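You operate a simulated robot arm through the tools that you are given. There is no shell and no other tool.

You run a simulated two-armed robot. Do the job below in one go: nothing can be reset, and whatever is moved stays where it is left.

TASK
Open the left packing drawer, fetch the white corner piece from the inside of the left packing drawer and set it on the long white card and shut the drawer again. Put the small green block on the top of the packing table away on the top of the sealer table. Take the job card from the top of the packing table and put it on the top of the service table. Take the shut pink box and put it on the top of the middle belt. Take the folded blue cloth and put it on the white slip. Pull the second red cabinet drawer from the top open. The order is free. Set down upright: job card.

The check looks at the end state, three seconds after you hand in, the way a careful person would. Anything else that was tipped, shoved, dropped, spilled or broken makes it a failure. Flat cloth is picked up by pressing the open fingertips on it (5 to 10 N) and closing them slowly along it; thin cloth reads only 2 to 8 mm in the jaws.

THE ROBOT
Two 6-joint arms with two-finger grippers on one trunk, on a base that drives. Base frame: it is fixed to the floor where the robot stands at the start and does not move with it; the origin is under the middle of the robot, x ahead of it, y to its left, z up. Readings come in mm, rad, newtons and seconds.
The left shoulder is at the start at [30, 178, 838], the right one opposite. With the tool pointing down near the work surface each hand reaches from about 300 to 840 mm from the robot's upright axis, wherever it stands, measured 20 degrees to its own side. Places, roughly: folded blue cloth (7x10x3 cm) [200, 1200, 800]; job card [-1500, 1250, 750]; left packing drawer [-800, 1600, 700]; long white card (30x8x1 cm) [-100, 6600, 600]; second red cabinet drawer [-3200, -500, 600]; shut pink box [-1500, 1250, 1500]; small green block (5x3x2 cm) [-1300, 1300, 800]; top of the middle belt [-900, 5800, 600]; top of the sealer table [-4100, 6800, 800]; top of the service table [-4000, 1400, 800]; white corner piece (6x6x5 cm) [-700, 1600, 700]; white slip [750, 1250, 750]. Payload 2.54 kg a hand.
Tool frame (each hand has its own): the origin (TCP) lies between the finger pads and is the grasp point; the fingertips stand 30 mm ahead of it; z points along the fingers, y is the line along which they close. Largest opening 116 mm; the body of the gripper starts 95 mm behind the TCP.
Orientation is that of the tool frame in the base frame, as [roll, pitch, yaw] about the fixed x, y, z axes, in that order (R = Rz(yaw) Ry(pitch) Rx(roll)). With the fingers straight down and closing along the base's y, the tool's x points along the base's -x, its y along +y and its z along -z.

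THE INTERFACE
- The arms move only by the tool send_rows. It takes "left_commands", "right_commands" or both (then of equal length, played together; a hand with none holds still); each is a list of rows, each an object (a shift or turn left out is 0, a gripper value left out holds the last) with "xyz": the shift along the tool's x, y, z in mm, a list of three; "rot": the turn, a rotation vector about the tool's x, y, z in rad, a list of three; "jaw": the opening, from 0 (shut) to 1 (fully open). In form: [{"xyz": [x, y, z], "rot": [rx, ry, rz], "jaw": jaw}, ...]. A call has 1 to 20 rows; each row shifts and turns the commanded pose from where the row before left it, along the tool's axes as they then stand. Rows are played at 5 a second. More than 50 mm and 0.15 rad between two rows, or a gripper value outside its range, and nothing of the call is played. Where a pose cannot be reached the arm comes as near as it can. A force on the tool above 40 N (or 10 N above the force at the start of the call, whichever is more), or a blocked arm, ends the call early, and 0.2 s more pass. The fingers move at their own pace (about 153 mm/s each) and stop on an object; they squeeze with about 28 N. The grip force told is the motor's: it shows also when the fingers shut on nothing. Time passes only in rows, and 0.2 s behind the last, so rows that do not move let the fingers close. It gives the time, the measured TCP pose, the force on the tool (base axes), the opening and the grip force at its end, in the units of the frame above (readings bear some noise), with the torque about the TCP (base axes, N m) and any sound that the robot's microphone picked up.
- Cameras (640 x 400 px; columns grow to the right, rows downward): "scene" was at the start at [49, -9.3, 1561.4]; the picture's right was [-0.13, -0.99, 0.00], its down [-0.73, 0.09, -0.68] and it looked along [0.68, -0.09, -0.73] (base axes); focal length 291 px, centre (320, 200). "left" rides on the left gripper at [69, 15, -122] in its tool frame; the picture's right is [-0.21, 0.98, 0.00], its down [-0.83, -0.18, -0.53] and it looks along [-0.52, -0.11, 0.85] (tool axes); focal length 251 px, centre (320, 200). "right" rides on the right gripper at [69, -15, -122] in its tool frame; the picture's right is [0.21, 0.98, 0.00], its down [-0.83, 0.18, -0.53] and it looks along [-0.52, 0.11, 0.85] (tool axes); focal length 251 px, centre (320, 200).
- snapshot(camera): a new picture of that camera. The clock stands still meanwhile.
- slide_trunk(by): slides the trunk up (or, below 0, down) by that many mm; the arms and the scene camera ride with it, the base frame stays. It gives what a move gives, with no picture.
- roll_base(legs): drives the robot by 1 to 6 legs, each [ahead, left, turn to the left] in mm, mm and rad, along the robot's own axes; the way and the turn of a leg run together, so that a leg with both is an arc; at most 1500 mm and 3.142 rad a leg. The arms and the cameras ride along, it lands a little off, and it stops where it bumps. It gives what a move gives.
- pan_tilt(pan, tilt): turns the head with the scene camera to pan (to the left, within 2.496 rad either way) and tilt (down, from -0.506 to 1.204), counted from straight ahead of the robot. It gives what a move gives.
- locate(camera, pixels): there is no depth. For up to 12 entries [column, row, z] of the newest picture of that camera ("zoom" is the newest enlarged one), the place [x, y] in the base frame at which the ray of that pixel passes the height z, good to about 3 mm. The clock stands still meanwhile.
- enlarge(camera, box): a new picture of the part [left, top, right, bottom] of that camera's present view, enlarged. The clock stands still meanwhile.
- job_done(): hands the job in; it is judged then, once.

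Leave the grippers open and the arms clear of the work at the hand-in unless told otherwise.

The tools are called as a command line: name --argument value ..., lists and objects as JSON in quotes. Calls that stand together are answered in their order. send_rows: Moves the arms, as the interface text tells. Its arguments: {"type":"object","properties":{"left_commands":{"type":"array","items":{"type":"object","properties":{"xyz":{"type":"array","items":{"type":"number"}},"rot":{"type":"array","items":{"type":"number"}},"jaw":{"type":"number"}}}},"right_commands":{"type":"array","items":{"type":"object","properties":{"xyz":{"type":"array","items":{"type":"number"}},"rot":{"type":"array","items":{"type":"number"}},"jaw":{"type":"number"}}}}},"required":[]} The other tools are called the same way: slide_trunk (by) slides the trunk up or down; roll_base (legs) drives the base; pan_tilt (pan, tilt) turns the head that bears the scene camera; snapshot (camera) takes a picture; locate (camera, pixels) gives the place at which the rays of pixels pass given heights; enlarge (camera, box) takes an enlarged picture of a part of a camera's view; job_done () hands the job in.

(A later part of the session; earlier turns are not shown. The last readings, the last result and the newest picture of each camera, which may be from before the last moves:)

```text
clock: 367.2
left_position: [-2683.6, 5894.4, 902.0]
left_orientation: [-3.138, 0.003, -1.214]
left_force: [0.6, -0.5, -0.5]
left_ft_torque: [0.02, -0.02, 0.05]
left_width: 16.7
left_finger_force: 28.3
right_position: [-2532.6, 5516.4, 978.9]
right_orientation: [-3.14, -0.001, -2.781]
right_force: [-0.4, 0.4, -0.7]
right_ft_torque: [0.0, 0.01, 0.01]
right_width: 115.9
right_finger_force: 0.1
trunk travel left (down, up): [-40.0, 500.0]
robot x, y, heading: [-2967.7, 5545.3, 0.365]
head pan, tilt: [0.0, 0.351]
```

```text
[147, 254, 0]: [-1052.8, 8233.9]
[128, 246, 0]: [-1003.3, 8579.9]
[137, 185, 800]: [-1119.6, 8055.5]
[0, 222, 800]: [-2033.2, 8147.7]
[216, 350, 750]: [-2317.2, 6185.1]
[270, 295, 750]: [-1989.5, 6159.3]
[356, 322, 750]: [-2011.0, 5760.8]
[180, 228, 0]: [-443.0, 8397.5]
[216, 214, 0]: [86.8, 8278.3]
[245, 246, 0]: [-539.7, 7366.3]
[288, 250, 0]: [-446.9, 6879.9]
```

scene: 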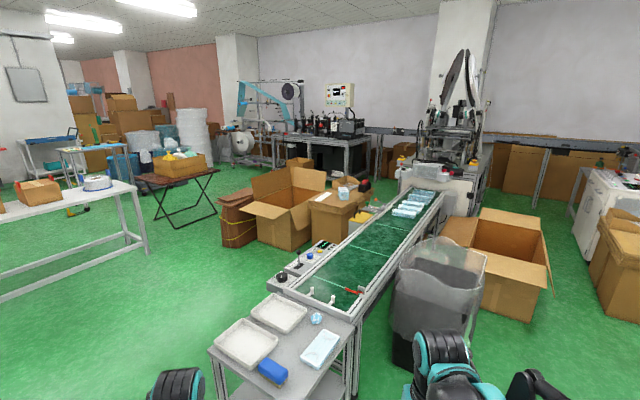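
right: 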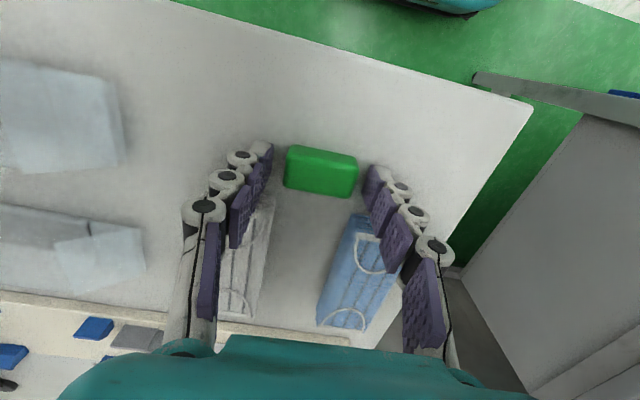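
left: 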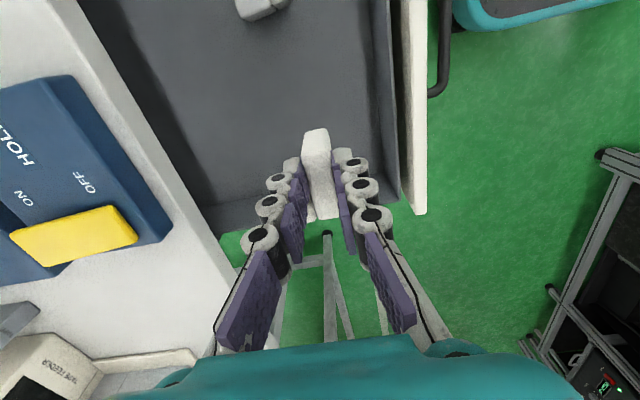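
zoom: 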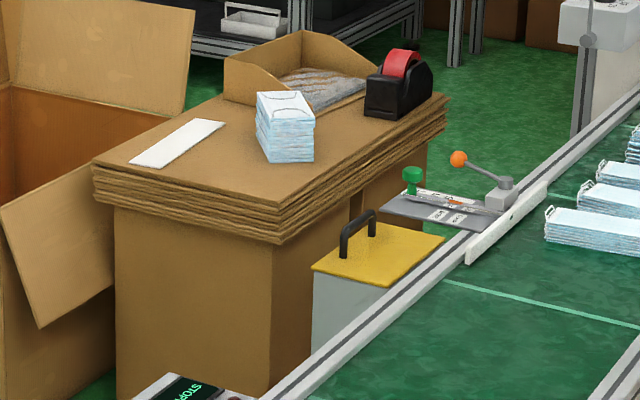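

The way is clear going around the side stand. I drive to the north-west point, turn to face east along the belt, and go forward.

roll_base --legs '[[723, 1115, 0], [0, 0, -0.575], [1000, 0, 0]]'

pan_tilt --pan 0.0 --tilt 0.5

snapshot --camera "scene"

```text
clock: 380.2
left_position: [-1279.7, 6743.1, 902.0]
left_orientation: [-3.139, 0.002, -1.818]
left_force: [0.0, 0.7, 0.0]
left_ft_torque: [0.0, 0.0, 0.0]
left_width: 16.5
left_finger_force: 28.3
right_position: [-1370.6, 6345.5, 977.8]
right_orientation: [-3.141, -0.004, 2.899]
right_force: [0.7, -0.1, 0.0]
right_ft_torque: [-0.03, 0.01, -0.02]
right_width: 115.6
right_finger_force: 0.1
trunk travel left (down, up): [-40.0, 500.0]
robot x, y, heading: [-1715.5, 6619.6, -0.238]
head pan, tilt: [0.0, 0.351]
```

```text
clock: 380.9
left_position: [-1279.0, 6744.1, 904.0]
left_orientation: [-3.138, 0.003, -1.818]
left_force: [0.1, -0.5, -0.6]
left_ft_torque: [-0.03, 0.0, -0.03]
left_width: 16.5
left_finger_force: 28.1
right_position: [-1371.9, 6346.4, 978.3]
right_orientation: [-3.14, -0.004, 2.9]
right_force: [0.0, -1.3, 0.9]
right_ft_torque: [0.04, 0.02, 0.0]
right_width: 116.3
right_finger_force: 0.1
trunk travel left (down, up): [-40.0, 500.0]
robot x, y, heading: [-1714.8, 6613.8, -0.233]
head pan, tilt: [0.0, 0.499]
```

```text
taken
```

scene: 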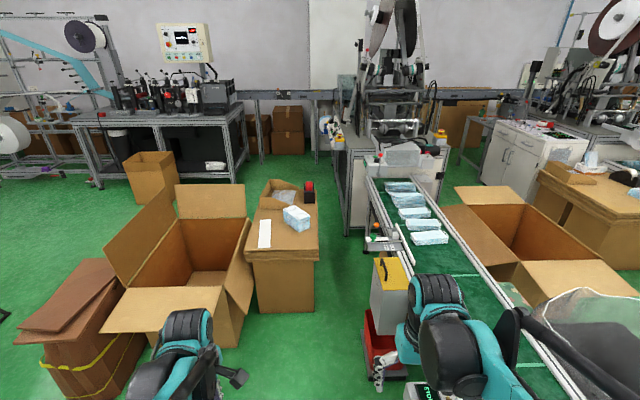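

The card lies at (265,233) on the stand's left side; a carton with flaps is at left, and a red bin under the belt at right (385,340). I locate them.

locate --camera "scene" --pixels '[[258, 312, 0], [315, 310, 0], [225, 345, 0], [100, 332, 400], [190, 332, 400], [240, 320, 400], [252, 300, 400], [365, 350, 0], [372, 378, 0], [258, 248, 600], [271, 247, 600], [272, 219, 600]]'

enlarge --camera "scene" --box '[180, 160, 420, 310]'

```text
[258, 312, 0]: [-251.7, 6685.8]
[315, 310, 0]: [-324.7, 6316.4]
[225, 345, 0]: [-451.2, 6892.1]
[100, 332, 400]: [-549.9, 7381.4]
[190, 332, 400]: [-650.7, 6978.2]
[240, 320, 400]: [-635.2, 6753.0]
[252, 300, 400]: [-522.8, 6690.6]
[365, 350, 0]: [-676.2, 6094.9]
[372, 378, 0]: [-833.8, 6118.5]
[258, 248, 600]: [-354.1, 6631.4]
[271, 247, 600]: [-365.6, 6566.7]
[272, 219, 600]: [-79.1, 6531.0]
```

```text
2.67 times, centred on (300, 235) of scene
```

zoom: 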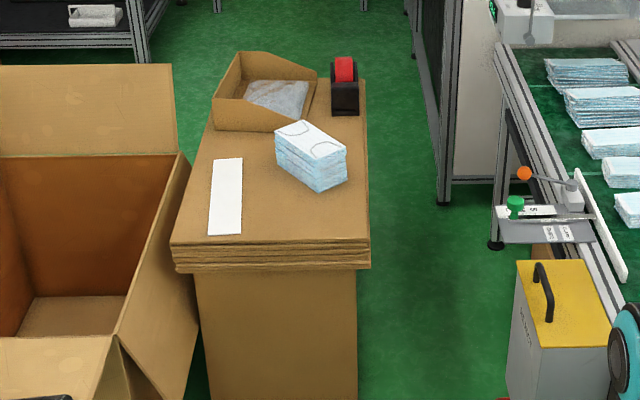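

The stand's body front is at u≈-1634 on the floor. I locate its top front edge at several heights to find the true height.

locate --camera "zoom" --pixels '[[172, 245, 600], [370, 242, 600], [172, 245, 500], [370, 242, 500], [172, 245, 450], [370, 242, 450], [208, 235, 500], [242, 235, 500], [212, 158, 500], [243, 158, 500], [197, 268, 450], [357, 268, 450]]'

```text
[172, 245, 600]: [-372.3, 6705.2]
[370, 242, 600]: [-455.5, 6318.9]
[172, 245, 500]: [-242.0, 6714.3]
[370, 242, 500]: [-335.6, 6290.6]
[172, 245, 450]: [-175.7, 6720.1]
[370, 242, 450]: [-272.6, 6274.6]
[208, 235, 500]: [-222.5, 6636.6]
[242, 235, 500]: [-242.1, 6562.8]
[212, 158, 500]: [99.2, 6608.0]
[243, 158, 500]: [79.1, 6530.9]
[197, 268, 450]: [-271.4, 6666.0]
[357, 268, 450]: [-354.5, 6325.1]
```

The stand's top is nearer z≈530-540, the card's centre about (-129,6585). I drive on to stand before the stand's west edge, between the carton flap and the red bin.

roll_base --legs '[[0, 0, 0.025], [660, 66, 0]]'

pan_tilt --pan 0.2 --tilt 0.8

snapshot --camera "scene"

snapshot --camera "left"

```text
clock: 385.0
left_position: [-624.9, 6678.2, 902.7]
left_orientation: [-3.137, 0.002, -1.793]
left_force: [-0.4, 0.4, 0.2]
left_ft_torque: [0.01, 0.02, 0.0]
left_width: 16.4
left_finger_force: 28.2
right_position: [-708.6, 6279.0, 977.6]
right_orientation: [-3.14, -0.003, 2.925]
right_force: [0.4, 0.2, -0.4]
right_ft_torque: [-0.01, -0.02, -0.01]
right_width: 116.0
right_finger_force: 0.1
trunk travel left (down, up): [-40.0, 500.0]
robot x, y, heading: [-1057.2, 6539.9, -0.213]
head pan, tilt: [0.0, 0.499]
```

```text
clock: 385.8
left_position: [-625.7, 6678.4, 901.8]
left_orientation: [-3.138, 0.001, -1.794]
left_force: [0.0, -0.8, 0.2]
left_ft_torque: [-0.01, 0.02, 0.0]
left_width: 16.6
left_finger_force: 28.3
right_position: [-708.1, 6279.0, 977.8]
right_orientation: [-3.14, -0.004, 2.923]
right_force: [-0.5, -0.2, 0.5]
right_ft_torque: [0.0, -0.02, 0.01]
right_width: 115.9
right_finger_force: 0.2
trunk travel left (down, up): [-40.0, 500.0]
robot x, y, heading: [-1057.6, 6540.8, -0.213]
head pan, tilt: [0.201, 0.799]
```

```text
taken
```

scene: 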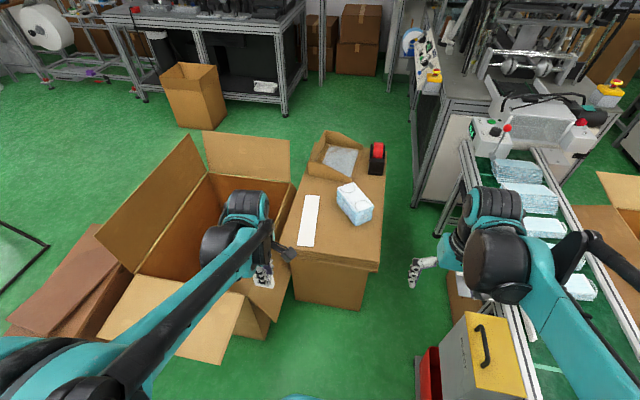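

```text
taken
```

left: 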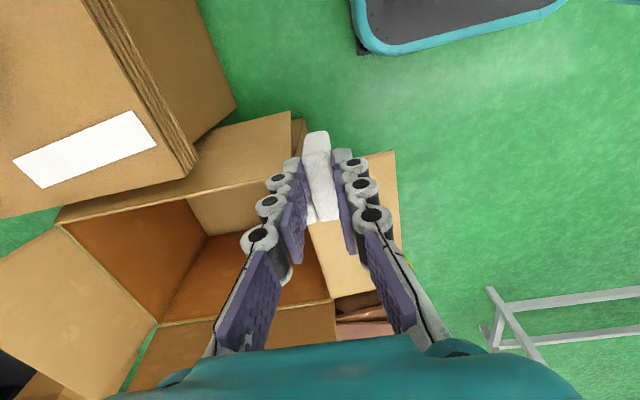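

I triangulate the card's near corners: scene (299,245), (314,247); left (157,150), (133,110), at several heights.

locate --camera "scene" --pixels '[[299, 245, 500], [314, 247, 500], [299, 245, 550], [314, 247, 550], [299, 245, 600], [314, 247, 600], [305, 195, 550], [320, 196, 550]]'

locate --camera "left" --pixels '[[157, 150, 500], [133, 110, 500], [157, 150, 550], [133, 110, 550], [157, 150, 600], [133, 110, 600], [13, 163, 550], [40, 187, 550]]'

```text
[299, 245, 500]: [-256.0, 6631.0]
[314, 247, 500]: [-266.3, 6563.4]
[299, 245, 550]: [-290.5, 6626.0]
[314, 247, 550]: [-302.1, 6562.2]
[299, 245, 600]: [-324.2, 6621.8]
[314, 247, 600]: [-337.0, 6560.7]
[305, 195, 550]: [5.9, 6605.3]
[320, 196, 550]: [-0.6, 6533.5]
```

```text
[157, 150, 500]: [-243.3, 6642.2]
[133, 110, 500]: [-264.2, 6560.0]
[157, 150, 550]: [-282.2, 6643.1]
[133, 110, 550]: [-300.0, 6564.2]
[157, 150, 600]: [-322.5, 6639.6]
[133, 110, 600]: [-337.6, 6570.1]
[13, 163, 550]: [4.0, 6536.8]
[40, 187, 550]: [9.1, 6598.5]
```

The card's length matches 300 mm at z≈550; its axis is at -4.8 degrees. I drive 90 mm nearer and lower the trunk by 40.

roll_base --legs '[[90, 0, 0]]'

slide_trunk --by -38

snapshot --camera "left"

snapshot --camera "scene"

```text
clock: 386.9
left_position: [-535.3, 6657.9, 902.0]
left_orientation: [-3.139, 0.001, -1.795]
left_force: [1.2, 0.5, -0.8]
left_ft_torque: [0.03, 0.02, 0.02]
left_width: 16.5
left_finger_force: 27.7
right_position: [-618.3, 6258.1, 977.5]
right_orientation: [-3.14, -0.006, 2.921]
right_force: [0.5, -0.2, 0.4]
right_ft_torque: [-0.01, 0.06, 0.01]
right_width: 116.0
right_finger_force: 0.1
trunk travel left (down, up): [-40.0, 500.0]
robot x, y, heading: [-969.5, 6523.8, -0.219]
head pan, tilt: [0.201, 0.799]
```

```text
clock: 387.7
left_position: [-536.2, 6660.1, 863.8]
left_orientation: [-3.138, 0.002, -1.797]
left_force: [-0.2, -0.4, 0.4]
left_ft_torque: [-0.02, -0.02, 0.02]
left_width: 16.4
left_finger_force: 27.9
right_position: [-620.4, 6259.7, 941.1]
right_orientation: [-3.14, -0.004, 2.923]
right_force: [0.3, 0.3, 0.2]
right_ft_torque: [0.02, -0.02, 0.01]
right_width: 116.1
right_finger_force: 0.0
trunk travel left (down, up): [-2.0, 538.0]
robot x, y, heading: [-973.0, 6520.8, -0.214]
head pan, tilt: [0.201, 0.799]
```

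```text
taken
```

left: 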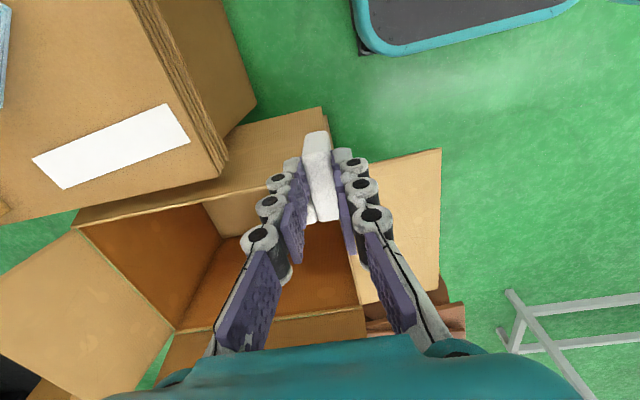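

```text
taken
```

scene: 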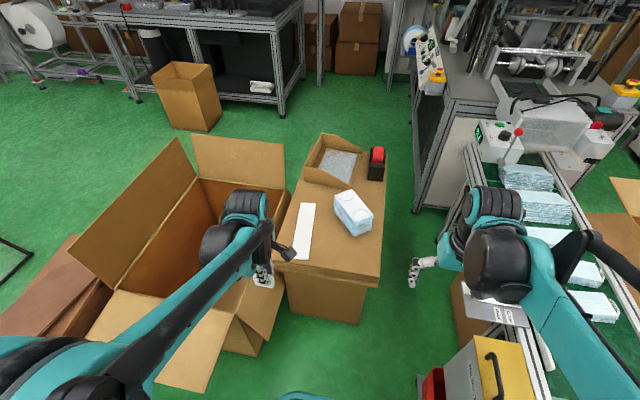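

I carry the piece over the card at this height and turn it by 0.14 to align.

send_rows --left_commands '[{"xyz": [0.5, -47.4, 0]}, {"xyz": [0.5, -47.4, 0]}, {"xyz": [0.5, -47.4, 0]}, {"xyz": [0.5, -47.4, 0]}, {"xyz": [0.5, -47.4, 0]}, {"xyz": [0.5, -47.4, 0]}, {"xyz": [0.5, -47.4, 0]}, {"rot": [0, 0, -0.143]}, {}]'

snapshot --camera "left"

enlarge --camera "scene" --box '[230, 140, 430, 290]'

```text
clock: 389.7
left_position: [-215.4, 6582.0, 864.9]
left_orientation: [-3.139, -0.001, -1.651]
left_force: [-0.3, -0.6, -0.6]
left_ft_torque: [0.0, -0.02, 0.03]
left_width: 16.7
left_finger_force: 28.0
right_position: [-620.0, 6259.9, 940.4]
right_orientation: [3.142, -0.004, 2.921]
right_force: [-0.7, 0.3, -0.1]
right_ft_torque: [0.01, 0.01, -0.05]
right_width: 116.0
right_finger_force: 0.2
trunk travel left (down, up): [-2.0, 538.0]
robot x, y, heading: [-967.7, 6521.4, -0.218]
head pan, tilt: [0.201, 0.799]
```

```text
taken
```

left: 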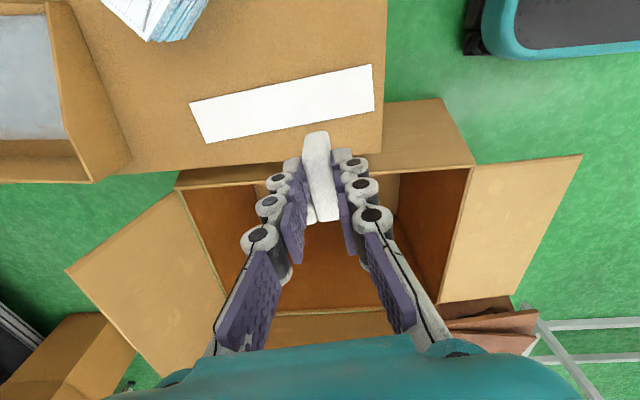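

```text
2.67 times, centred on (330, 215) of scene
```

zoom: 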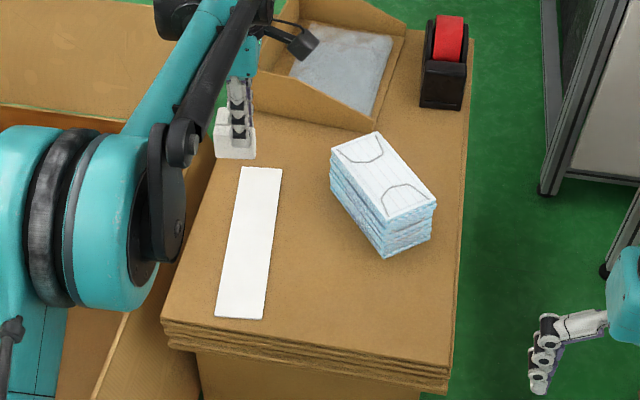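

I locate the card's four corners in the left view at z=550 and 540.

locate --camera "left" --pixels '[[190, 103, 550], [371, 65, 550], [374, 110, 550], [207, 143, 550], [190, 103, 530], [371, 65, 530], [374, 110, 530], [207, 143, 530]]'

locate --camera "zoom" --pixels '[[240, 167, 550], [282, 170, 550], [264, 318, 550], [215, 317, 550]]'

```text
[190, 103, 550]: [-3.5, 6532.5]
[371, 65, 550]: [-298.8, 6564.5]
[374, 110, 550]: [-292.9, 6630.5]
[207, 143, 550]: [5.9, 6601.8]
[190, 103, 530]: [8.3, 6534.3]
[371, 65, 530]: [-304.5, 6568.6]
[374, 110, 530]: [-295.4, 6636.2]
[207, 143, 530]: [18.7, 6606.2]
```

```text
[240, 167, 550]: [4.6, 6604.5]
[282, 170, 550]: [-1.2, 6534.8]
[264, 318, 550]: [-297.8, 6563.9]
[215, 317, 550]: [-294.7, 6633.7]
```

Both cameras agree at z=550: the card spans (-296,6598) to (1,6568), 68 mm wide. I correct by about 11 mm and lower to TCP 700, then look.

send_rows --left_commands '[{"xyz": [3, -11, 0]}, {"xyz": [0, 0, 42]}, {"xyz": [0, 0, 42]}, {"xyz": [0, 0, 42]}, {"xyz": [0, 0, 39]}, {}]'

snapshot --camera "left"

enlarge --camera "scene" --box '[230, 140, 430, 290]'

```text
clock: 391.1
left_position: [-203.1, 6578.7, 699.0]
left_orientation: [-3.139, 0.0, -1.652]
left_force: [0.5, 0.4, -0.7]
left_ft_torque: [-0.03, 0.0, 0.02]
left_width: 16.4
left_finger_force: 27.5
right_position: [-620.3, 6258.8, 940.2]
right_orientation: [-3.14, -0.002, 2.922]
right_force: [0.2, 0.1, -0.1]
right_ft_torque: [-0.01, 0.01, 0.06]
right_width: 116.1
right_finger_force: 0.1
trunk travel left (down, up): [-2.0, 538.0]
robot x, y, heading: [-971.9, 6524.2, -0.21]
head pan, tilt: [0.201, 0.799]
```

```text
taken
```

left: 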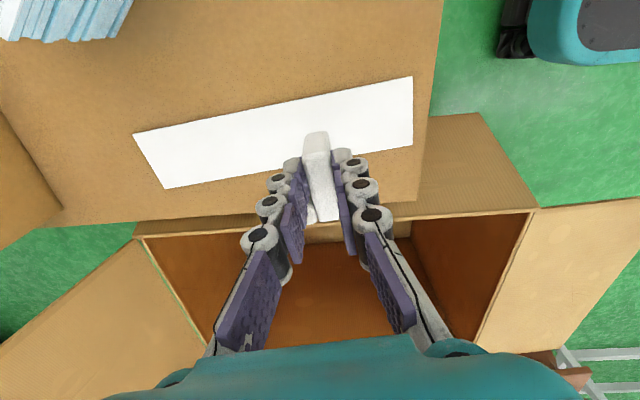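

```text
2.67 times, centred on (330, 215) of scene
```

zoom: 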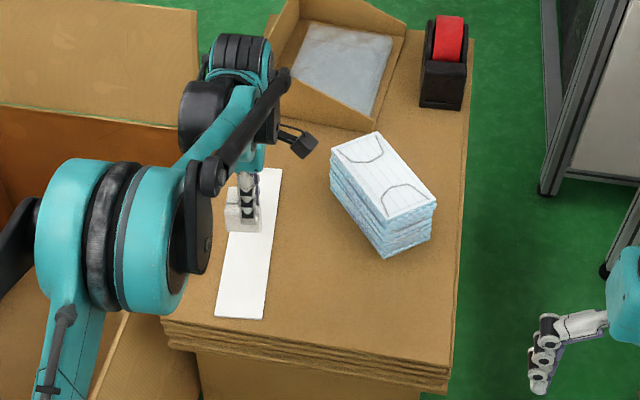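

I verify the card's corners again from here: (134,133), (411,76), (413,147), (165,189).

locate --camera "left" --pixels '[[134, 133, 550], [411, 76, 550], [413, 147, 550], [165, 189, 550]]'

```text
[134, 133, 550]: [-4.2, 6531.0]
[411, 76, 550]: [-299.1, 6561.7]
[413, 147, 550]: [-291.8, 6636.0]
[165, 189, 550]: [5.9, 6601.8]
```

The piece is aligned over the card's centre line. I lower to TCP 630 and then feel for contact.

send_rows --left_commands '[{"xyz": [0, 0, 35]}, {"xyz": [0, 0, 24]}, {"xyz": [0, 0, 10]}, {}]'

send_rows --left_commands '[{"xyz": [0, 0, 3]}, {"xyz": [0, 0, 3]}, {}]'

snapshot --camera "left"

```text
clock: 392.1
left_position: [-202.5, 6578.0, 631.5]
left_orientation: [-3.137, 0.0, -1.653]
left_force: [0.5, -0.4, -0.5]
left_ft_torque: [0.01, 0.0, -0.02]
left_width: 16.4
left_finger_force: 28.4
right_position: [-619.8, 6258.8, 940.6]
right_orientation: [-3.14, -0.005, 2.92]
right_force: [0.6, 0.1, 0.2]
right_ft_torque: [0.04, -0.01, 0.0]
right_width: 115.7
right_finger_force: 0.0
trunk travel left (down, up): [-2.0, 538.0]
robot x, y, heading: [-969.0, 6520.5, -0.221]
head pan, tilt: [0.201, 0.799]
```

```text
clock: 392.9
left_position: [-202.7, 6577.0, 625.1]
left_orientation: [-3.139, -0.001, -1.653]
left_force: [-0.1, 0.5, 0.0]
left_ft_torque: [-0.03, 0.0, 0.02]
left_width: 16.5
left_finger_force: 28.2
right_position: [-620.1, 6258.7, 939.6]
right_orientation: [-3.14, -0.004, 2.923]
right_force: [0.7, -0.5, 0.3]
right_ft_torque: [0.01, -0.05, 0.0]
right_width: 116.3
right_finger_force: 0.0
trunk travel left (down, up): [-2.0, 538.0]
robot x, y, heading: [-968.5, 6525.3, -0.215]
head pan, tilt: [0.201, 0.799]
```

```text
taken
```

left: 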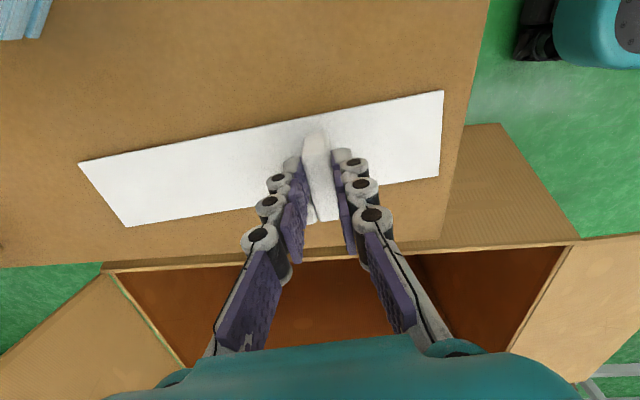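

Still free at 625. I go on in small steps.

send_rows --left_commands '[{"xyz": [0, 0, 3]}, {"xyz": [0, 0, 2]}, {}]'

send_rows --left_commands '[{"xyz": [0, 0, 2]}, {"xyz": [0, 0, 2]}, {}]'

send_rows --left_commands '[{"xyz": [0, 0, 2]}, {"xyz": [0, 0, 1.5]}, {}]'

```text
clock: 393.7
left_position: [-203.0, 6578.9, 619.5]
left_orientation: [-3.138, 0.0, -1.653]
left_force: [-0.3, 0.3, 0.0]
left_ft_torque: [0.01, 0.0, 0.02]
left_width: 16.7
left_finger_force: 27.6
right_position: [-619.7, 6259.0, 940.6]
right_orientation: [-3.14, -0.003, 2.922]
right_force: [-0.7, -0.2, -0.5]
right_ft_torque: [-0.02, 0.02, -0.01]
right_width: 115.8
right_finger_force: 0.0
trunk travel left (down, up): [-2.0, 538.0]
robot x, y, heading: [-966.5, 6522.6, -0.214]
head pan, tilt: [0.201, 0.799]
```

```text
clock: 394.5
left_position: [-203.2, 6576.9, 616.7]
left_orientation: [-3.139, 0.0, -1.653]
left_force: [0.6, 0.3, -0.1]
left_ft_torque: [0.04, -0.01, 0.01]
left_width: 16.6
left_finger_force: 28.2
right_position: [-619.0, 6259.3, 940.8]
right_orientation: [-3.141, -0.003, 2.921]
right_force: [-0.1, 0.6, -0.3]
right_ft_torque: [-0.01, -0.03, 0.01]
right_width: 116.3
right_finger_force: 0.1
trunk travel left (down, up): [-2.0, 538.0]
robot x, y, heading: [-969.5, 6521.2, -0.217]
head pan, tilt: [0.201, 0.799]
```

```text
clock: 395.3
left_position: [-203.4, 6578.0, 613.7]
left_orientation: [-3.137, 0.001, -1.653]
left_force: [0.0, 0.6, 11.5]
left_ft_torque: [0.21, -0.11, -0.03]
left_width: 16.8
left_finger_force: 28.3
right_position: [-620.6, 6259.6, 941.4]
right_orientation: [-3.138, -0.001, 2.922]
right_force: [0.2, -0.5, -0.1]
right_ft_torque: [-0.01, -0.02, 0.02]
right_width: 115.9
right_finger_force: 0.0
trunk travel left (down, up): [-2.0, 538.0]
robot x, y, heading: [-966.2, 6519.2, -0.215]
head pan, tilt: [0.201, 0.799]
```

Contact (11.5 N). I ease 0.5 mm and open slowly.

send_rows --left_commands '[{"xyz": [0, 0, -0.5], "jaw": 0.17}, {"jaw": 0.2}, {"jaw": 0.25}, {"jaw": 0.32}, {"jaw": 0.4}, {}]'

snapshot --camera "left"

```text
clock: 396.7
left_position: [-201.0, 6577.6, 613.8]
left_orientation: [-3.139, 0.001, -1.653]
left_force: [0.1, 0.7, 1.2]
left_ft_torque: [-0.01, 0.03, 0.03]
left_width: 46.6
left_finger_force: 0.1
right_position: [-619.6, 6259.6, 940.4]
right_orientation: [-3.138, -0.004, 2.922]
right_force: [-0.8, 0.7, 0.0]
right_ft_torque: [0.0, 0.01, 0.03]
right_width: 116.1
right_finger_force: 0.2
trunk travel left (down, up): [-2.0, 538.0]
robot x, y, heading: [-971.3, 6521.4, -0.216]
head pan, tilt: [0.201, 0.799]
```

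```text
taken
```

left: 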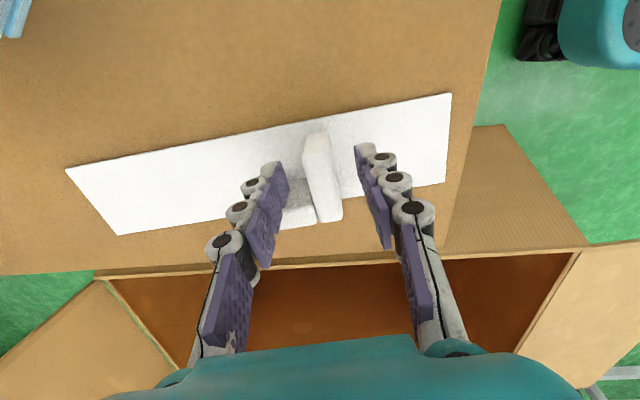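

The white corner piece stands on the card. I raise the hand straight up and look.

send_rows --left_commands '[{"xyz": [0, 0, -30]}, {"xyz": [0, 0, -40]}, {"xyz": [0, 0, -40]}, {"xyz": [0, 0, -40]}, {"xyz": [0, 0, -40], "jaw": 1.0}, {"xyz": [0, 0, -40]}, {"xyz": [0, 45, 0]}, {"xyz": [0, 45, 0]}, {"xyz": [0, 45, 0]}, {"xyz": [0, 45, 0]}, {"xyz": [0, 45, 0]}, {"xyz": [0, 45, 0]}]'

enlarge --camera "scene" --box '[230, 140, 430, 290]'

snapshot --camera "left"

```text
clock: 399.3
left_position: [-475.2, 6600.8, 843.8]
left_orientation: [-3.137, 0.0, -1.653]
left_force: [0.3, 0.1, 0.8]
left_ft_torque: [-0.01, -0.01, -0.01]
left_width: 115.9
left_finger_force: 0.0
right_position: [-620.6, 6260.2, 940.3]
right_orientation: [-3.141, 0.0, 2.92]
right_force: [-0.1, 0.3, -0.3]
right_ft_torque: [0.01, -0.02, 0.01]
right_width: 116.0
right_finger_force: 0.0
trunk travel left (down, up): [-2.0, 538.0]
robot x, y, heading: [-967.3, 6520.7, -0.215]
head pan, tilt: [0.201, 0.799]
```

```text
2.67 times, centred on (330, 215) of scene
```

zoom: 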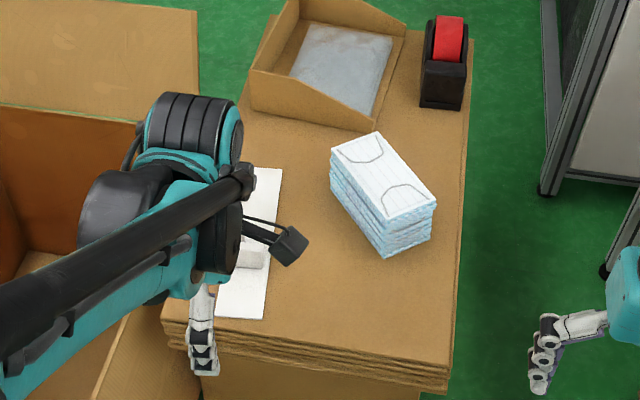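

```text
taken
```

left: 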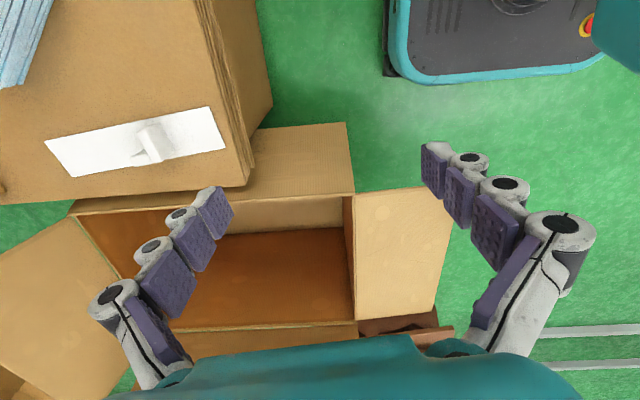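

The piece stands on the card. Before leaving, I look at the middle belt to my right for a free place for the pink box.

slide_trunk --by 48

pan_tilt --pan -1.1 --tilt 0.7

snapshot --camera "scene"

pan_tilt --pan -1.9 --tilt 0.7

snapshot --camera "scene"

```text
clock: 400.2
left_position: [-471.9, 6600.1, 890.7]
left_orientation: [-3.137, 0.001, -1.653]
left_force: [-0.4, -1.3, 0.4]
left_ft_torque: [0.02, 0.01, 0.0]
left_width: 115.6
left_finger_force: 0.1
right_position: [-619.1, 6259.2, 986.7]
right_orientation: [-3.139, -0.003, 2.923]
right_force: [0.6, -0.8, 0.1]
right_ft_torque: [-0.02, 0.02, 0.01]
right_width: 116.0
right_finger_force: 0.1
trunk travel left (down, up): [-50.0, 490.0]
robot x, y, heading: [-969.4, 6523.0, -0.214]
head pan, tilt: [0.201, 0.799]
```

```text
clock: 401.7
left_position: [-473.7, 6600.9, 891.6]
left_orientation: [-3.137, 0.0, -1.654]
left_force: [-0.7, -0.1, 0.1]
left_ft_torque: [-0.01, 0.0, 0.03]
left_width: 116.2
left_finger_force: 0.0
right_position: [-620.4, 6259.7, 987.8]
right_orientation: [-3.14, -0.003, 2.923]
right_force: [0.6, 0.3, -0.6]
right_ft_torque: [-0.01, 0.02, 0.01]
right_width: 115.8
right_finger_force: 0.0
trunk travel left (down, up): [-50.0, 490.0]
robot x, y, heading: [-973.0, 6518.7, -0.219]
head pan, tilt: [-1.1, 0.7]
```

```text
taken
```

scene: 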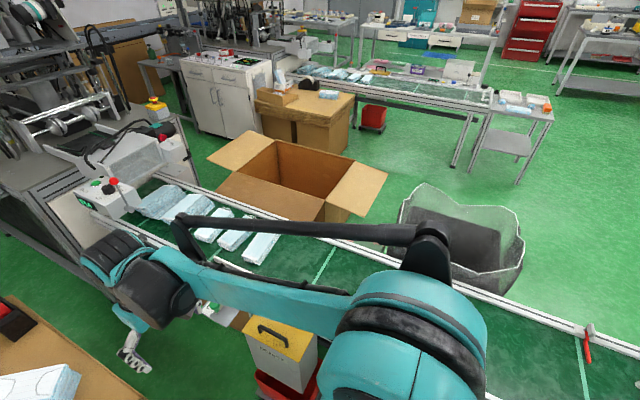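

```text
clock: 402.8
left_position: [-472.4, 6601.3, 892.2]
left_orientation: [-3.138, -0.001, -1.653]
left_force: [-0.3, 0.2, 0.8]
left_ft_torque: [0.0, 0.0, -0.01]
left_width: 115.8
left_finger_force: 0.1
right_position: [-618.6, 6260.1, 988.7]
right_orientation: [-3.14, -0.002, 2.921]
right_force: [-0.2, 0.0, 0.2]
right_ft_torque: [-0.03, -0.01, -0.01]
right_width: 116.0
right_finger_force: 0.0
trunk travel left (down, up): [-50.0, 490.0]
robot x, y, heading: [-972.5, 6521.7, -0.218]
head pan, tilt: [-1.901, 0.7]
```

```text
taken
```

scene: 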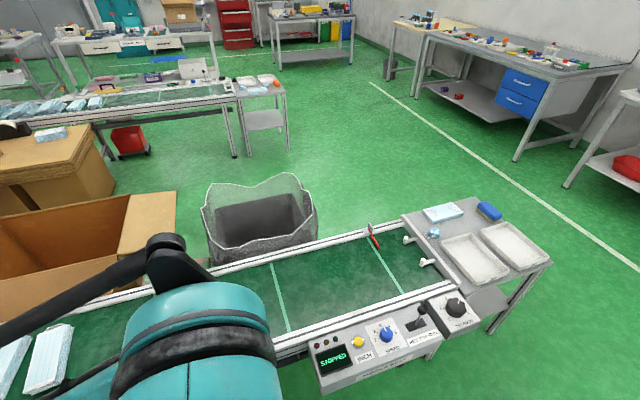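

The belt's western half is empty. I locate its green lines, the control panel and the trash bin at z=600/0.

locate --camera "scene" --pixels '[[272, 262, 600], [288, 330, 600], [370, 243, 600], [405, 290, 600], [310, 348, 600], [440, 300, 600], [225, 275, 600], [366, 230, 600], [325, 393, 620], [445, 335, 620], [60, 325, 600], [25, 395, 600]]'

```text
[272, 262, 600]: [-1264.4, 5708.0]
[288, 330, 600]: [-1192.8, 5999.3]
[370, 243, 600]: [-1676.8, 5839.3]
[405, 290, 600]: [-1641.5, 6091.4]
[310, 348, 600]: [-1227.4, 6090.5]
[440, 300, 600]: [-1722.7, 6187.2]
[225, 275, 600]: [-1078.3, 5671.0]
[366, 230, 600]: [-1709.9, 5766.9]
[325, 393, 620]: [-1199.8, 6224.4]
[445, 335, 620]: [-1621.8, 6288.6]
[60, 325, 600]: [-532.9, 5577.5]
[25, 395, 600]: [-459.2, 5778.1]
```

A free part of the belt is around (-950,5790), reachable from the north. Now I go for the pink box: back west out of here, then south along the aisle.

roll_base --legs '[[-875, 0, 0], [-875, 0, 0], [0, 0, -1.565], [1450, 0, 0]]'

pan_tilt --pan 0.0 --tilt 0.4

snapshot --camera "scene"

```text
clock: 422.2
left_position: [-2876.9, 4977.8, 891.1]
left_orientation: [-3.138, 0.0, 3.081]
left_force: [-0.4, 0.2, 1.0]
left_ft_torque: [-0.01, -0.01, 0.02]
left_width: 116.0
left_finger_force: 0.0
right_position: [-3223.1, 5117.8, 987.6]
right_orientation: [-3.139, -0.003, 1.369]
right_force: [-0.3, -0.3, 0.0]
right_ft_torque: [0.05, -0.01, -0.01]
right_width: 115.6
right_finger_force: 0.1
trunk travel left (down, up): [-50.0, 490.0]
robot x, y, heading: [-2965.5, 5471.3, -1.769]
head pan, tilt: [-1.901, 0.7]
```

```text
clock: 424.1
left_position: [-2877.7, 4978.3, 891.2]
left_orientation: [-3.137, 0.0, 3.078]
left_force: [-0.2, -0.7, -0.4]
left_ft_torque: [0.01, 0.0, -0.01]
left_width: 115.9
left_finger_force: 0.1
right_position: [-3220.7, 5118.6, 989.1]
right_orientation: [-3.139, -0.003, 1.371]
right_force: [0.1, 0.8, 0.1]
right_ft_torque: [-0.04, 0.0, -0.02]
right_width: 116.0
right_finger_force: 0.1
trunk travel left (down, up): [-50.0, 490.0]
robot x, y, heading: [-2966.9, 5471.8, -1.771]
head pan, tilt: [0.0, 0.4]
```

```text
taken
```

scene: 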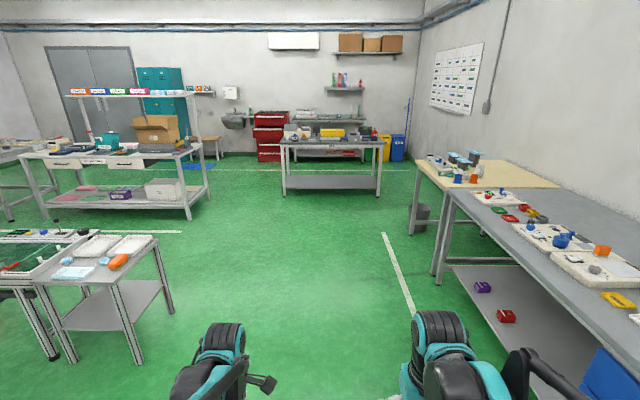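

The way is clear: I weave between the front belt's side table and the wall bench, then between packing and service tables.

roll_base --legs '[[1160, 460, 0], [1100, 290, 0], [900, 330, 0]]'

snapshot --camera "scene"

```text
clock: 440.4
left_position: [-2462.5, 1673.7, 890.1]
left_orientation: [-3.137, 0.002, 3.069]
left_force: [0.5, -0.2, -0.3]
left_ft_torque: [-0.03, 0.01, 0.0]
left_width: 115.9
left_finger_force: 0.1
right_position: [-2805.8, 1818.2, 988.4]
right_orientation: [-3.139, -0.003, 1.362]
right_force: [0.3, -0.1, -0.4]
right_ft_torque: [0.01, -0.02, 0.0]
right_width: 115.9
right_finger_force: 0.0
trunk travel left (down, up): [-50.0, 490.0]
robot x, y, heading: [-2544.3, 2170.4, -1.778]
head pan, tilt: [0.0, 0.4]
```

```text
taken
```

scene: 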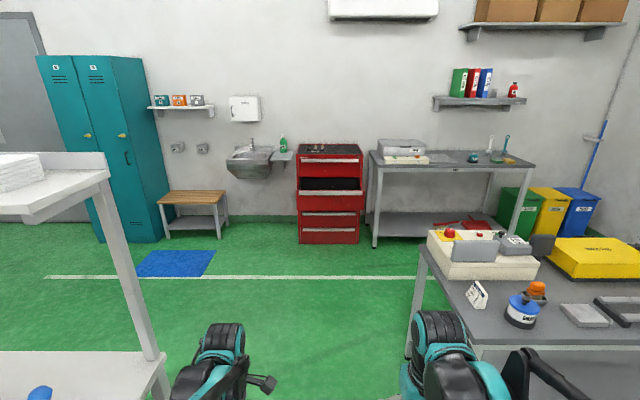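

The passage is clear. I drive through, turn to face the packing table from the near side and go right to stand before the pink box.

roll_base --legs '[[1380, 0, 0], [0, 0, 3.139], [0, -1130, 0]]'

slide_trunk --by 300

pan_tilt --pan 0.0 --tilt 0.5

snapshot --camera "scene"

enlarge --camera "scene" --box '[200, 130, 440, 280]'

```text
clock: 459.8
left_position: [-1804.8, 1055.7, 891.3]
left_orientation: [-3.138, 0.004, -0.11]
left_force: [0.4, 0.1, -1.2]
left_ft_torque: [0.04, -0.02, -0.01]
left_width: 116.1
left_finger_force: 0.1
right_position: [-1468.1, 897.5, 987.9]
right_orientation: [-3.138, -0.004, -1.818]
right_force: [-0.1, 0.0, 0.2]
right_ft_torque: [0.02, -0.01, -0.02]
right_width: 116.1
right_finger_force: 0.0
trunk travel left (down, up): [-50.0, 490.0]
robot x, y, heading: [-1742.9, 557.2, 1.327]
head pan, tilt: [0.0, 0.4]
```

```text
clock: 462.8
left_position: [-1805.7, 1055.2, 1190.7]
left_orientation: [-3.138, 0.0, -0.11]
left_force: [0.2, -0.3, 0.3]
left_ft_torque: [0.02, 0.02, 0.01]
left_width: 116.1
left_finger_force: 0.1
right_position: [-1468.4, 898.1, 1288.0]
right_orientation: [-3.14, -0.003, -1.819]
right_force: [-0.1, 0.6, 0.6]
right_ft_torque: [0.02, 0.04, 0.02]
right_width: 115.9
right_finger_force: 0.1
trunk travel left (down, up): [-350.0, 190.0]
robot x, y, heading: [-1744.4, 559.9, 1.322]
head pan, tilt: [0.0, 0.4]
```

```text
clock: 463.5
left_position: [-1804.3, 1056.2, 1191.1]
left_orientation: [-3.139, -0.001, -0.109]
left_force: [0.3, -1.1, 0.0]
left_ft_torque: [-0.01, -0.01, -0.01]
left_width: 116.0
left_finger_force: 0.1
right_position: [-1468.1, 898.5, 1288.4]
right_orientation: [-3.14, -0.003, -1.819]
right_force: [-0.1, 0.0, -0.1]
right_ft_torque: [0.02, -0.05, 0.01]
right_width: 116.1
right_finger_force: 0.0
trunk travel left (down, up): [-350.0, 190.0]
robot x, y, heading: [-1745.2, 558.5, 1.327]
head pan, tilt: [0.0, 0.499]
```

```text
taken
```

scene: 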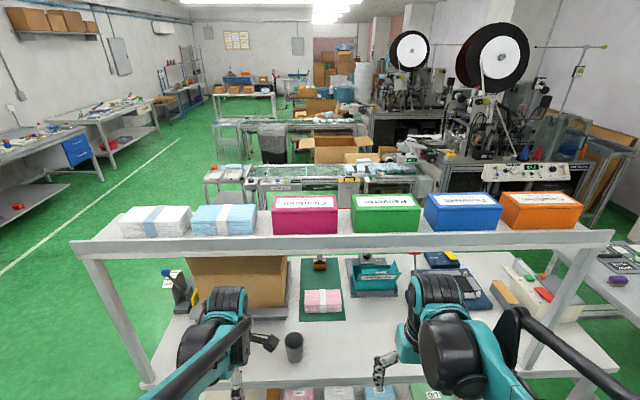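

```text
2.67 times, centred on (320, 205) of scene
```

zoom: 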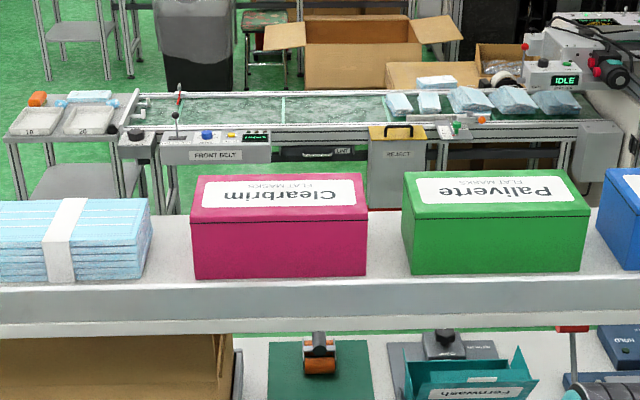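

The pink box is at zoom (280,225), with a lid. I take located points now, then raise the trunk by 150 more and compare for heights.

locate --camera "zoom" --pixels '[[197, 278, 1450], [366, 275, 1450], [192, 221, 1550], [367, 219, 1550], [208, 178, 1550], [359, 174, 1550], [197, 278, 1400], [366, 275, 1400], [192, 221, 1500], [367, 219, 1500], [208, 178, 1500], [359, 174, 1500]]'

slide_trunk --by 150

pan_tilt --pan 0.0 --tilt 0.6

enlarge --camera "scene" --box '[200, 150, 440, 300]'

```text
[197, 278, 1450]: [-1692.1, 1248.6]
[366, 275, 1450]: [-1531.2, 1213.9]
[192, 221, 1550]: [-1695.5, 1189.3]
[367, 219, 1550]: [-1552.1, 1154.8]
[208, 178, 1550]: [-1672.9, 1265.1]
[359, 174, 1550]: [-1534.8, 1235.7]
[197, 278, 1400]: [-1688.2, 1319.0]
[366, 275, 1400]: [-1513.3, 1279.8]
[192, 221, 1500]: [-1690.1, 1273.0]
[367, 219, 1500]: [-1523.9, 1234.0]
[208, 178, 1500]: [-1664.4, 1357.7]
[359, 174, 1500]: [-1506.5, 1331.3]
```

```text
clock: 465.2
left_position: [-1804.6, 1055.1, 1341.2]
left_orientation: [-3.137, 0.001, -0.11]
left_force: [-0.4, -0.3, 0.0]
left_ft_torque: [-0.01, 0.0, -0.02]
left_width: 116.0
left_finger_force: 0.0
right_position: [-1469.4, 898.9, 1438.4]
right_orientation: [-3.139, -0.003, -1.82]
right_force: [-0.1, 0.5, -0.2]
right_ft_torque: [-0.04, 0.01, 0.0]
right_width: 115.9
right_finger_force: 0.0
trunk travel left (down, up): [-500.0, 40.0]
robot x, y, heading: [-1742.1, 558.7, 1.329]
head pan, tilt: [0.0, 0.499]
```

```text
clock: 465.9
left_position: [-1805.2, 1055.4, 1340.1]
left_orientation: [-3.137, -0.001, -0.109]
left_force: [0.7, 0.7, 0.2]
left_ft_torque: [-0.01, -0.03, 0.03]
left_width: 116.1
left_finger_force: 0.0
right_position: [-1468.3, 898.6, 1437.6]
right_orientation: [-3.141, -0.003, -1.819]
right_force: [0.3, 1.1, -0.4]
right_ft_torque: [-0.01, -0.02, 0.01]
right_width: 116.1
right_finger_force: 0.1
trunk travel left (down, up): [-500.0, 40.0]
robot x, y, heading: [-1741.1, 558.2, 1.326]
head pan, tilt: [0.0, 0.6]
```

```text
2.67 times, centred on (320, 225) of scene
```

zoom: 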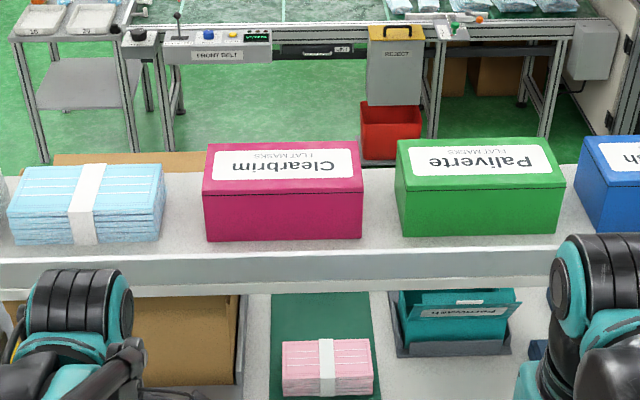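

locate --camera "zoom" --pixels '[[207, 242, 1450], [361, 237, 1450], [203, 190, 1550], [362, 186, 1550], [208, 143, 1550], [360, 139, 1550], [207, 242, 1400], [361, 237, 1400], [203, 190, 1500], [362, 186, 1500], [208, 143, 1500], [360, 139, 1500]]'

```text
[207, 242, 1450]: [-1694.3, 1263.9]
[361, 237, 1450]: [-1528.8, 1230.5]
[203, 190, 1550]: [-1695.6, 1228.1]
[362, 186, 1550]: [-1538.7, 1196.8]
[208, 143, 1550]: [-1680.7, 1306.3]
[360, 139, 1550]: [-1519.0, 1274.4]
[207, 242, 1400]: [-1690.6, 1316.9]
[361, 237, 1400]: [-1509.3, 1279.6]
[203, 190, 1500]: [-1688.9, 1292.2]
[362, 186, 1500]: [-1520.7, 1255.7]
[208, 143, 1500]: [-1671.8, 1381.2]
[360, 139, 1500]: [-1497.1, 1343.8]
```

The box: bottom z≈1403, top ≈1470, about 182 wide and 100 deep, front at n≈935. One hand can grip it across its depth. I raise both hands well above the shelf height first.

send_rows --left_commands '[{"xyz": [0, 0, -43]}, {"xyz": [0, 0, -43]}, {"xyz": [0, 0, -43]}, {"xyz": [0, 0, -43]}, {"xyz": [0, 0, -43]}, {"xyz": [0, 0, -43]}, {"rot": [0, 0, 0.1]}]' --right_commands '[{"xyz": [20, 0, -40]}, {"xyz": [20, 0, -40]}, {"xyz": [20, 0, -40]}, {"xyz": [20, 0, -40]}, {"xyz": [0, 0, -40]}, {}, {}]'

snapshot --camera "left"

snapshot --camera "scene"

```text
clock: 467.5
left_position: [-1806.1, 1053.5, 1599.4]
left_orientation: [-3.135, 0.002, -0.211]
left_force: [-0.3, 0.4, -1.2]
left_ft_torque: [0.05, -0.02, -0.01]
left_width: 116.1
left_finger_force: 0.0
right_position: [-1487.0, 820.1, 1638.9]
right_orientation: [-3.139, 0.0, -1.818]
right_force: [0.7, -0.3, 0.4]
right_ft_torque: [0.01, -0.03, 0.01]
right_width: 115.9
right_finger_force: 0.0
trunk travel left (down, up): [-500.0, 40.0]
robot x, y, heading: [-1740.6, 557.5, 1.324]
head pan, tilt: [0.0, 0.6]
```

```text
taken
```

left: 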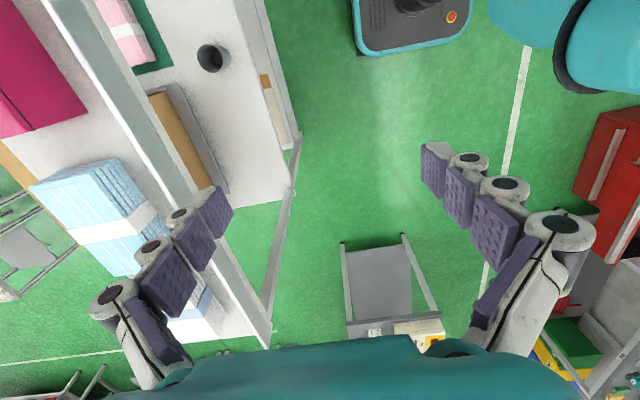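

```text
taken
```

scene: 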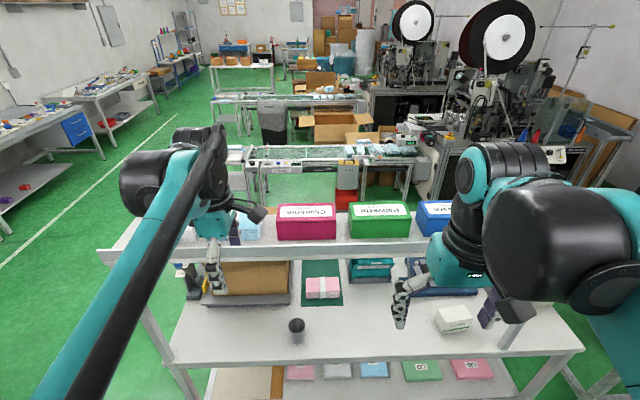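

Both hands are above the shelf level. I align the heading, move right 184 mm, and forward 330 mm.

roll_base --legs '[[0, 0, 0.037], [0, -184, 0], [330, 0, 0]]'

snapshot --camera "left"

snapshot --camera "scene"

```text
clock: 471.2
left_position: [-1576.2, 1330.3, 1599.4]
left_orientation: [-3.137, 0.002, -0.173]
left_force: [-0.2, 0.3, -0.1]
left_ft_torque: [0.03, 0.01, -0.01]
left_width: 115.8
left_finger_force: 0.0
right_position: [-1250.4, 1108.7, 1638.8]
right_orientation: [-3.141, -0.001, -1.78]
right_force: [-0.9, 0.2, -0.2]
right_ft_torque: [0.05, -0.03, 0.01]
right_width: 116.1
right_finger_force: 0.2
trunk travel left (down, up): [-500.0, 40.0]
robot x, y, heading: [-1493.2, 834.8, 1.371]
head pan, tilt: [0.0, 0.6]
```

```text
taken
```

left: 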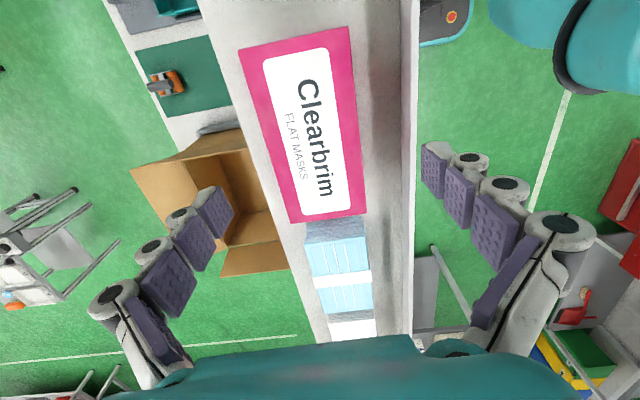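

```text
taken
```

scene: 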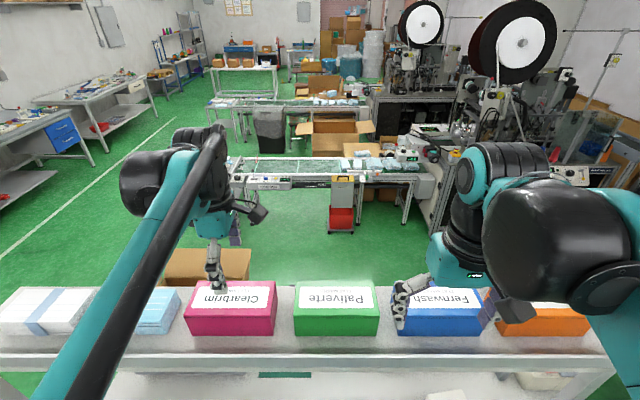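

I have a clear top view of the pink box. I locate its top corners (238,48), (349,27), (366,212), (290,224) at a few heights.

enlarge --camera "left" --box '[200, 0, 440, 250]'

locate --camera "left" --pixels '[[238, 48, 1470], [349, 27, 1470], [366, 212, 1470], [290, 224, 1470], [238, 48, 1500], [349, 27, 1500], [366, 212, 1500], [290, 224, 1500], [402, 100, 1420], [418, 100, 1420], [215, 60, 1400], [320, 340, 1400]]'

```text
1.60 times, centred on (320, 125) of left
```

zoom: 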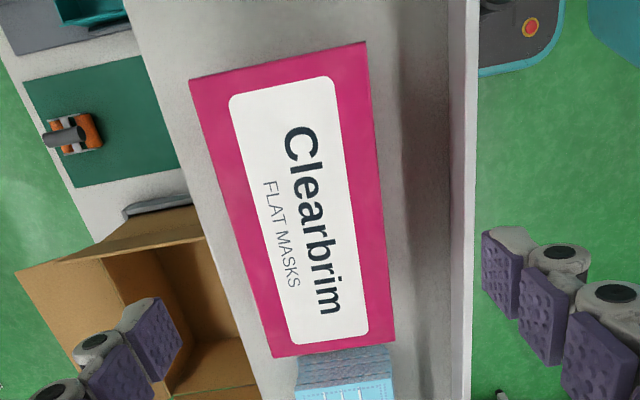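

```text
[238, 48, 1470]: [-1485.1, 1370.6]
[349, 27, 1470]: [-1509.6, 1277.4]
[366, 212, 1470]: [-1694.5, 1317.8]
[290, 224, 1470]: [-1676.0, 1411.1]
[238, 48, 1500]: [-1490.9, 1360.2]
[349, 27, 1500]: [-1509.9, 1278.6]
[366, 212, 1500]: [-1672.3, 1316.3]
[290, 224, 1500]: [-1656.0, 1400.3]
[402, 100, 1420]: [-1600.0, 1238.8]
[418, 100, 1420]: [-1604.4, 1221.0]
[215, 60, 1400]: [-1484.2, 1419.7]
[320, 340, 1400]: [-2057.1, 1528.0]
```

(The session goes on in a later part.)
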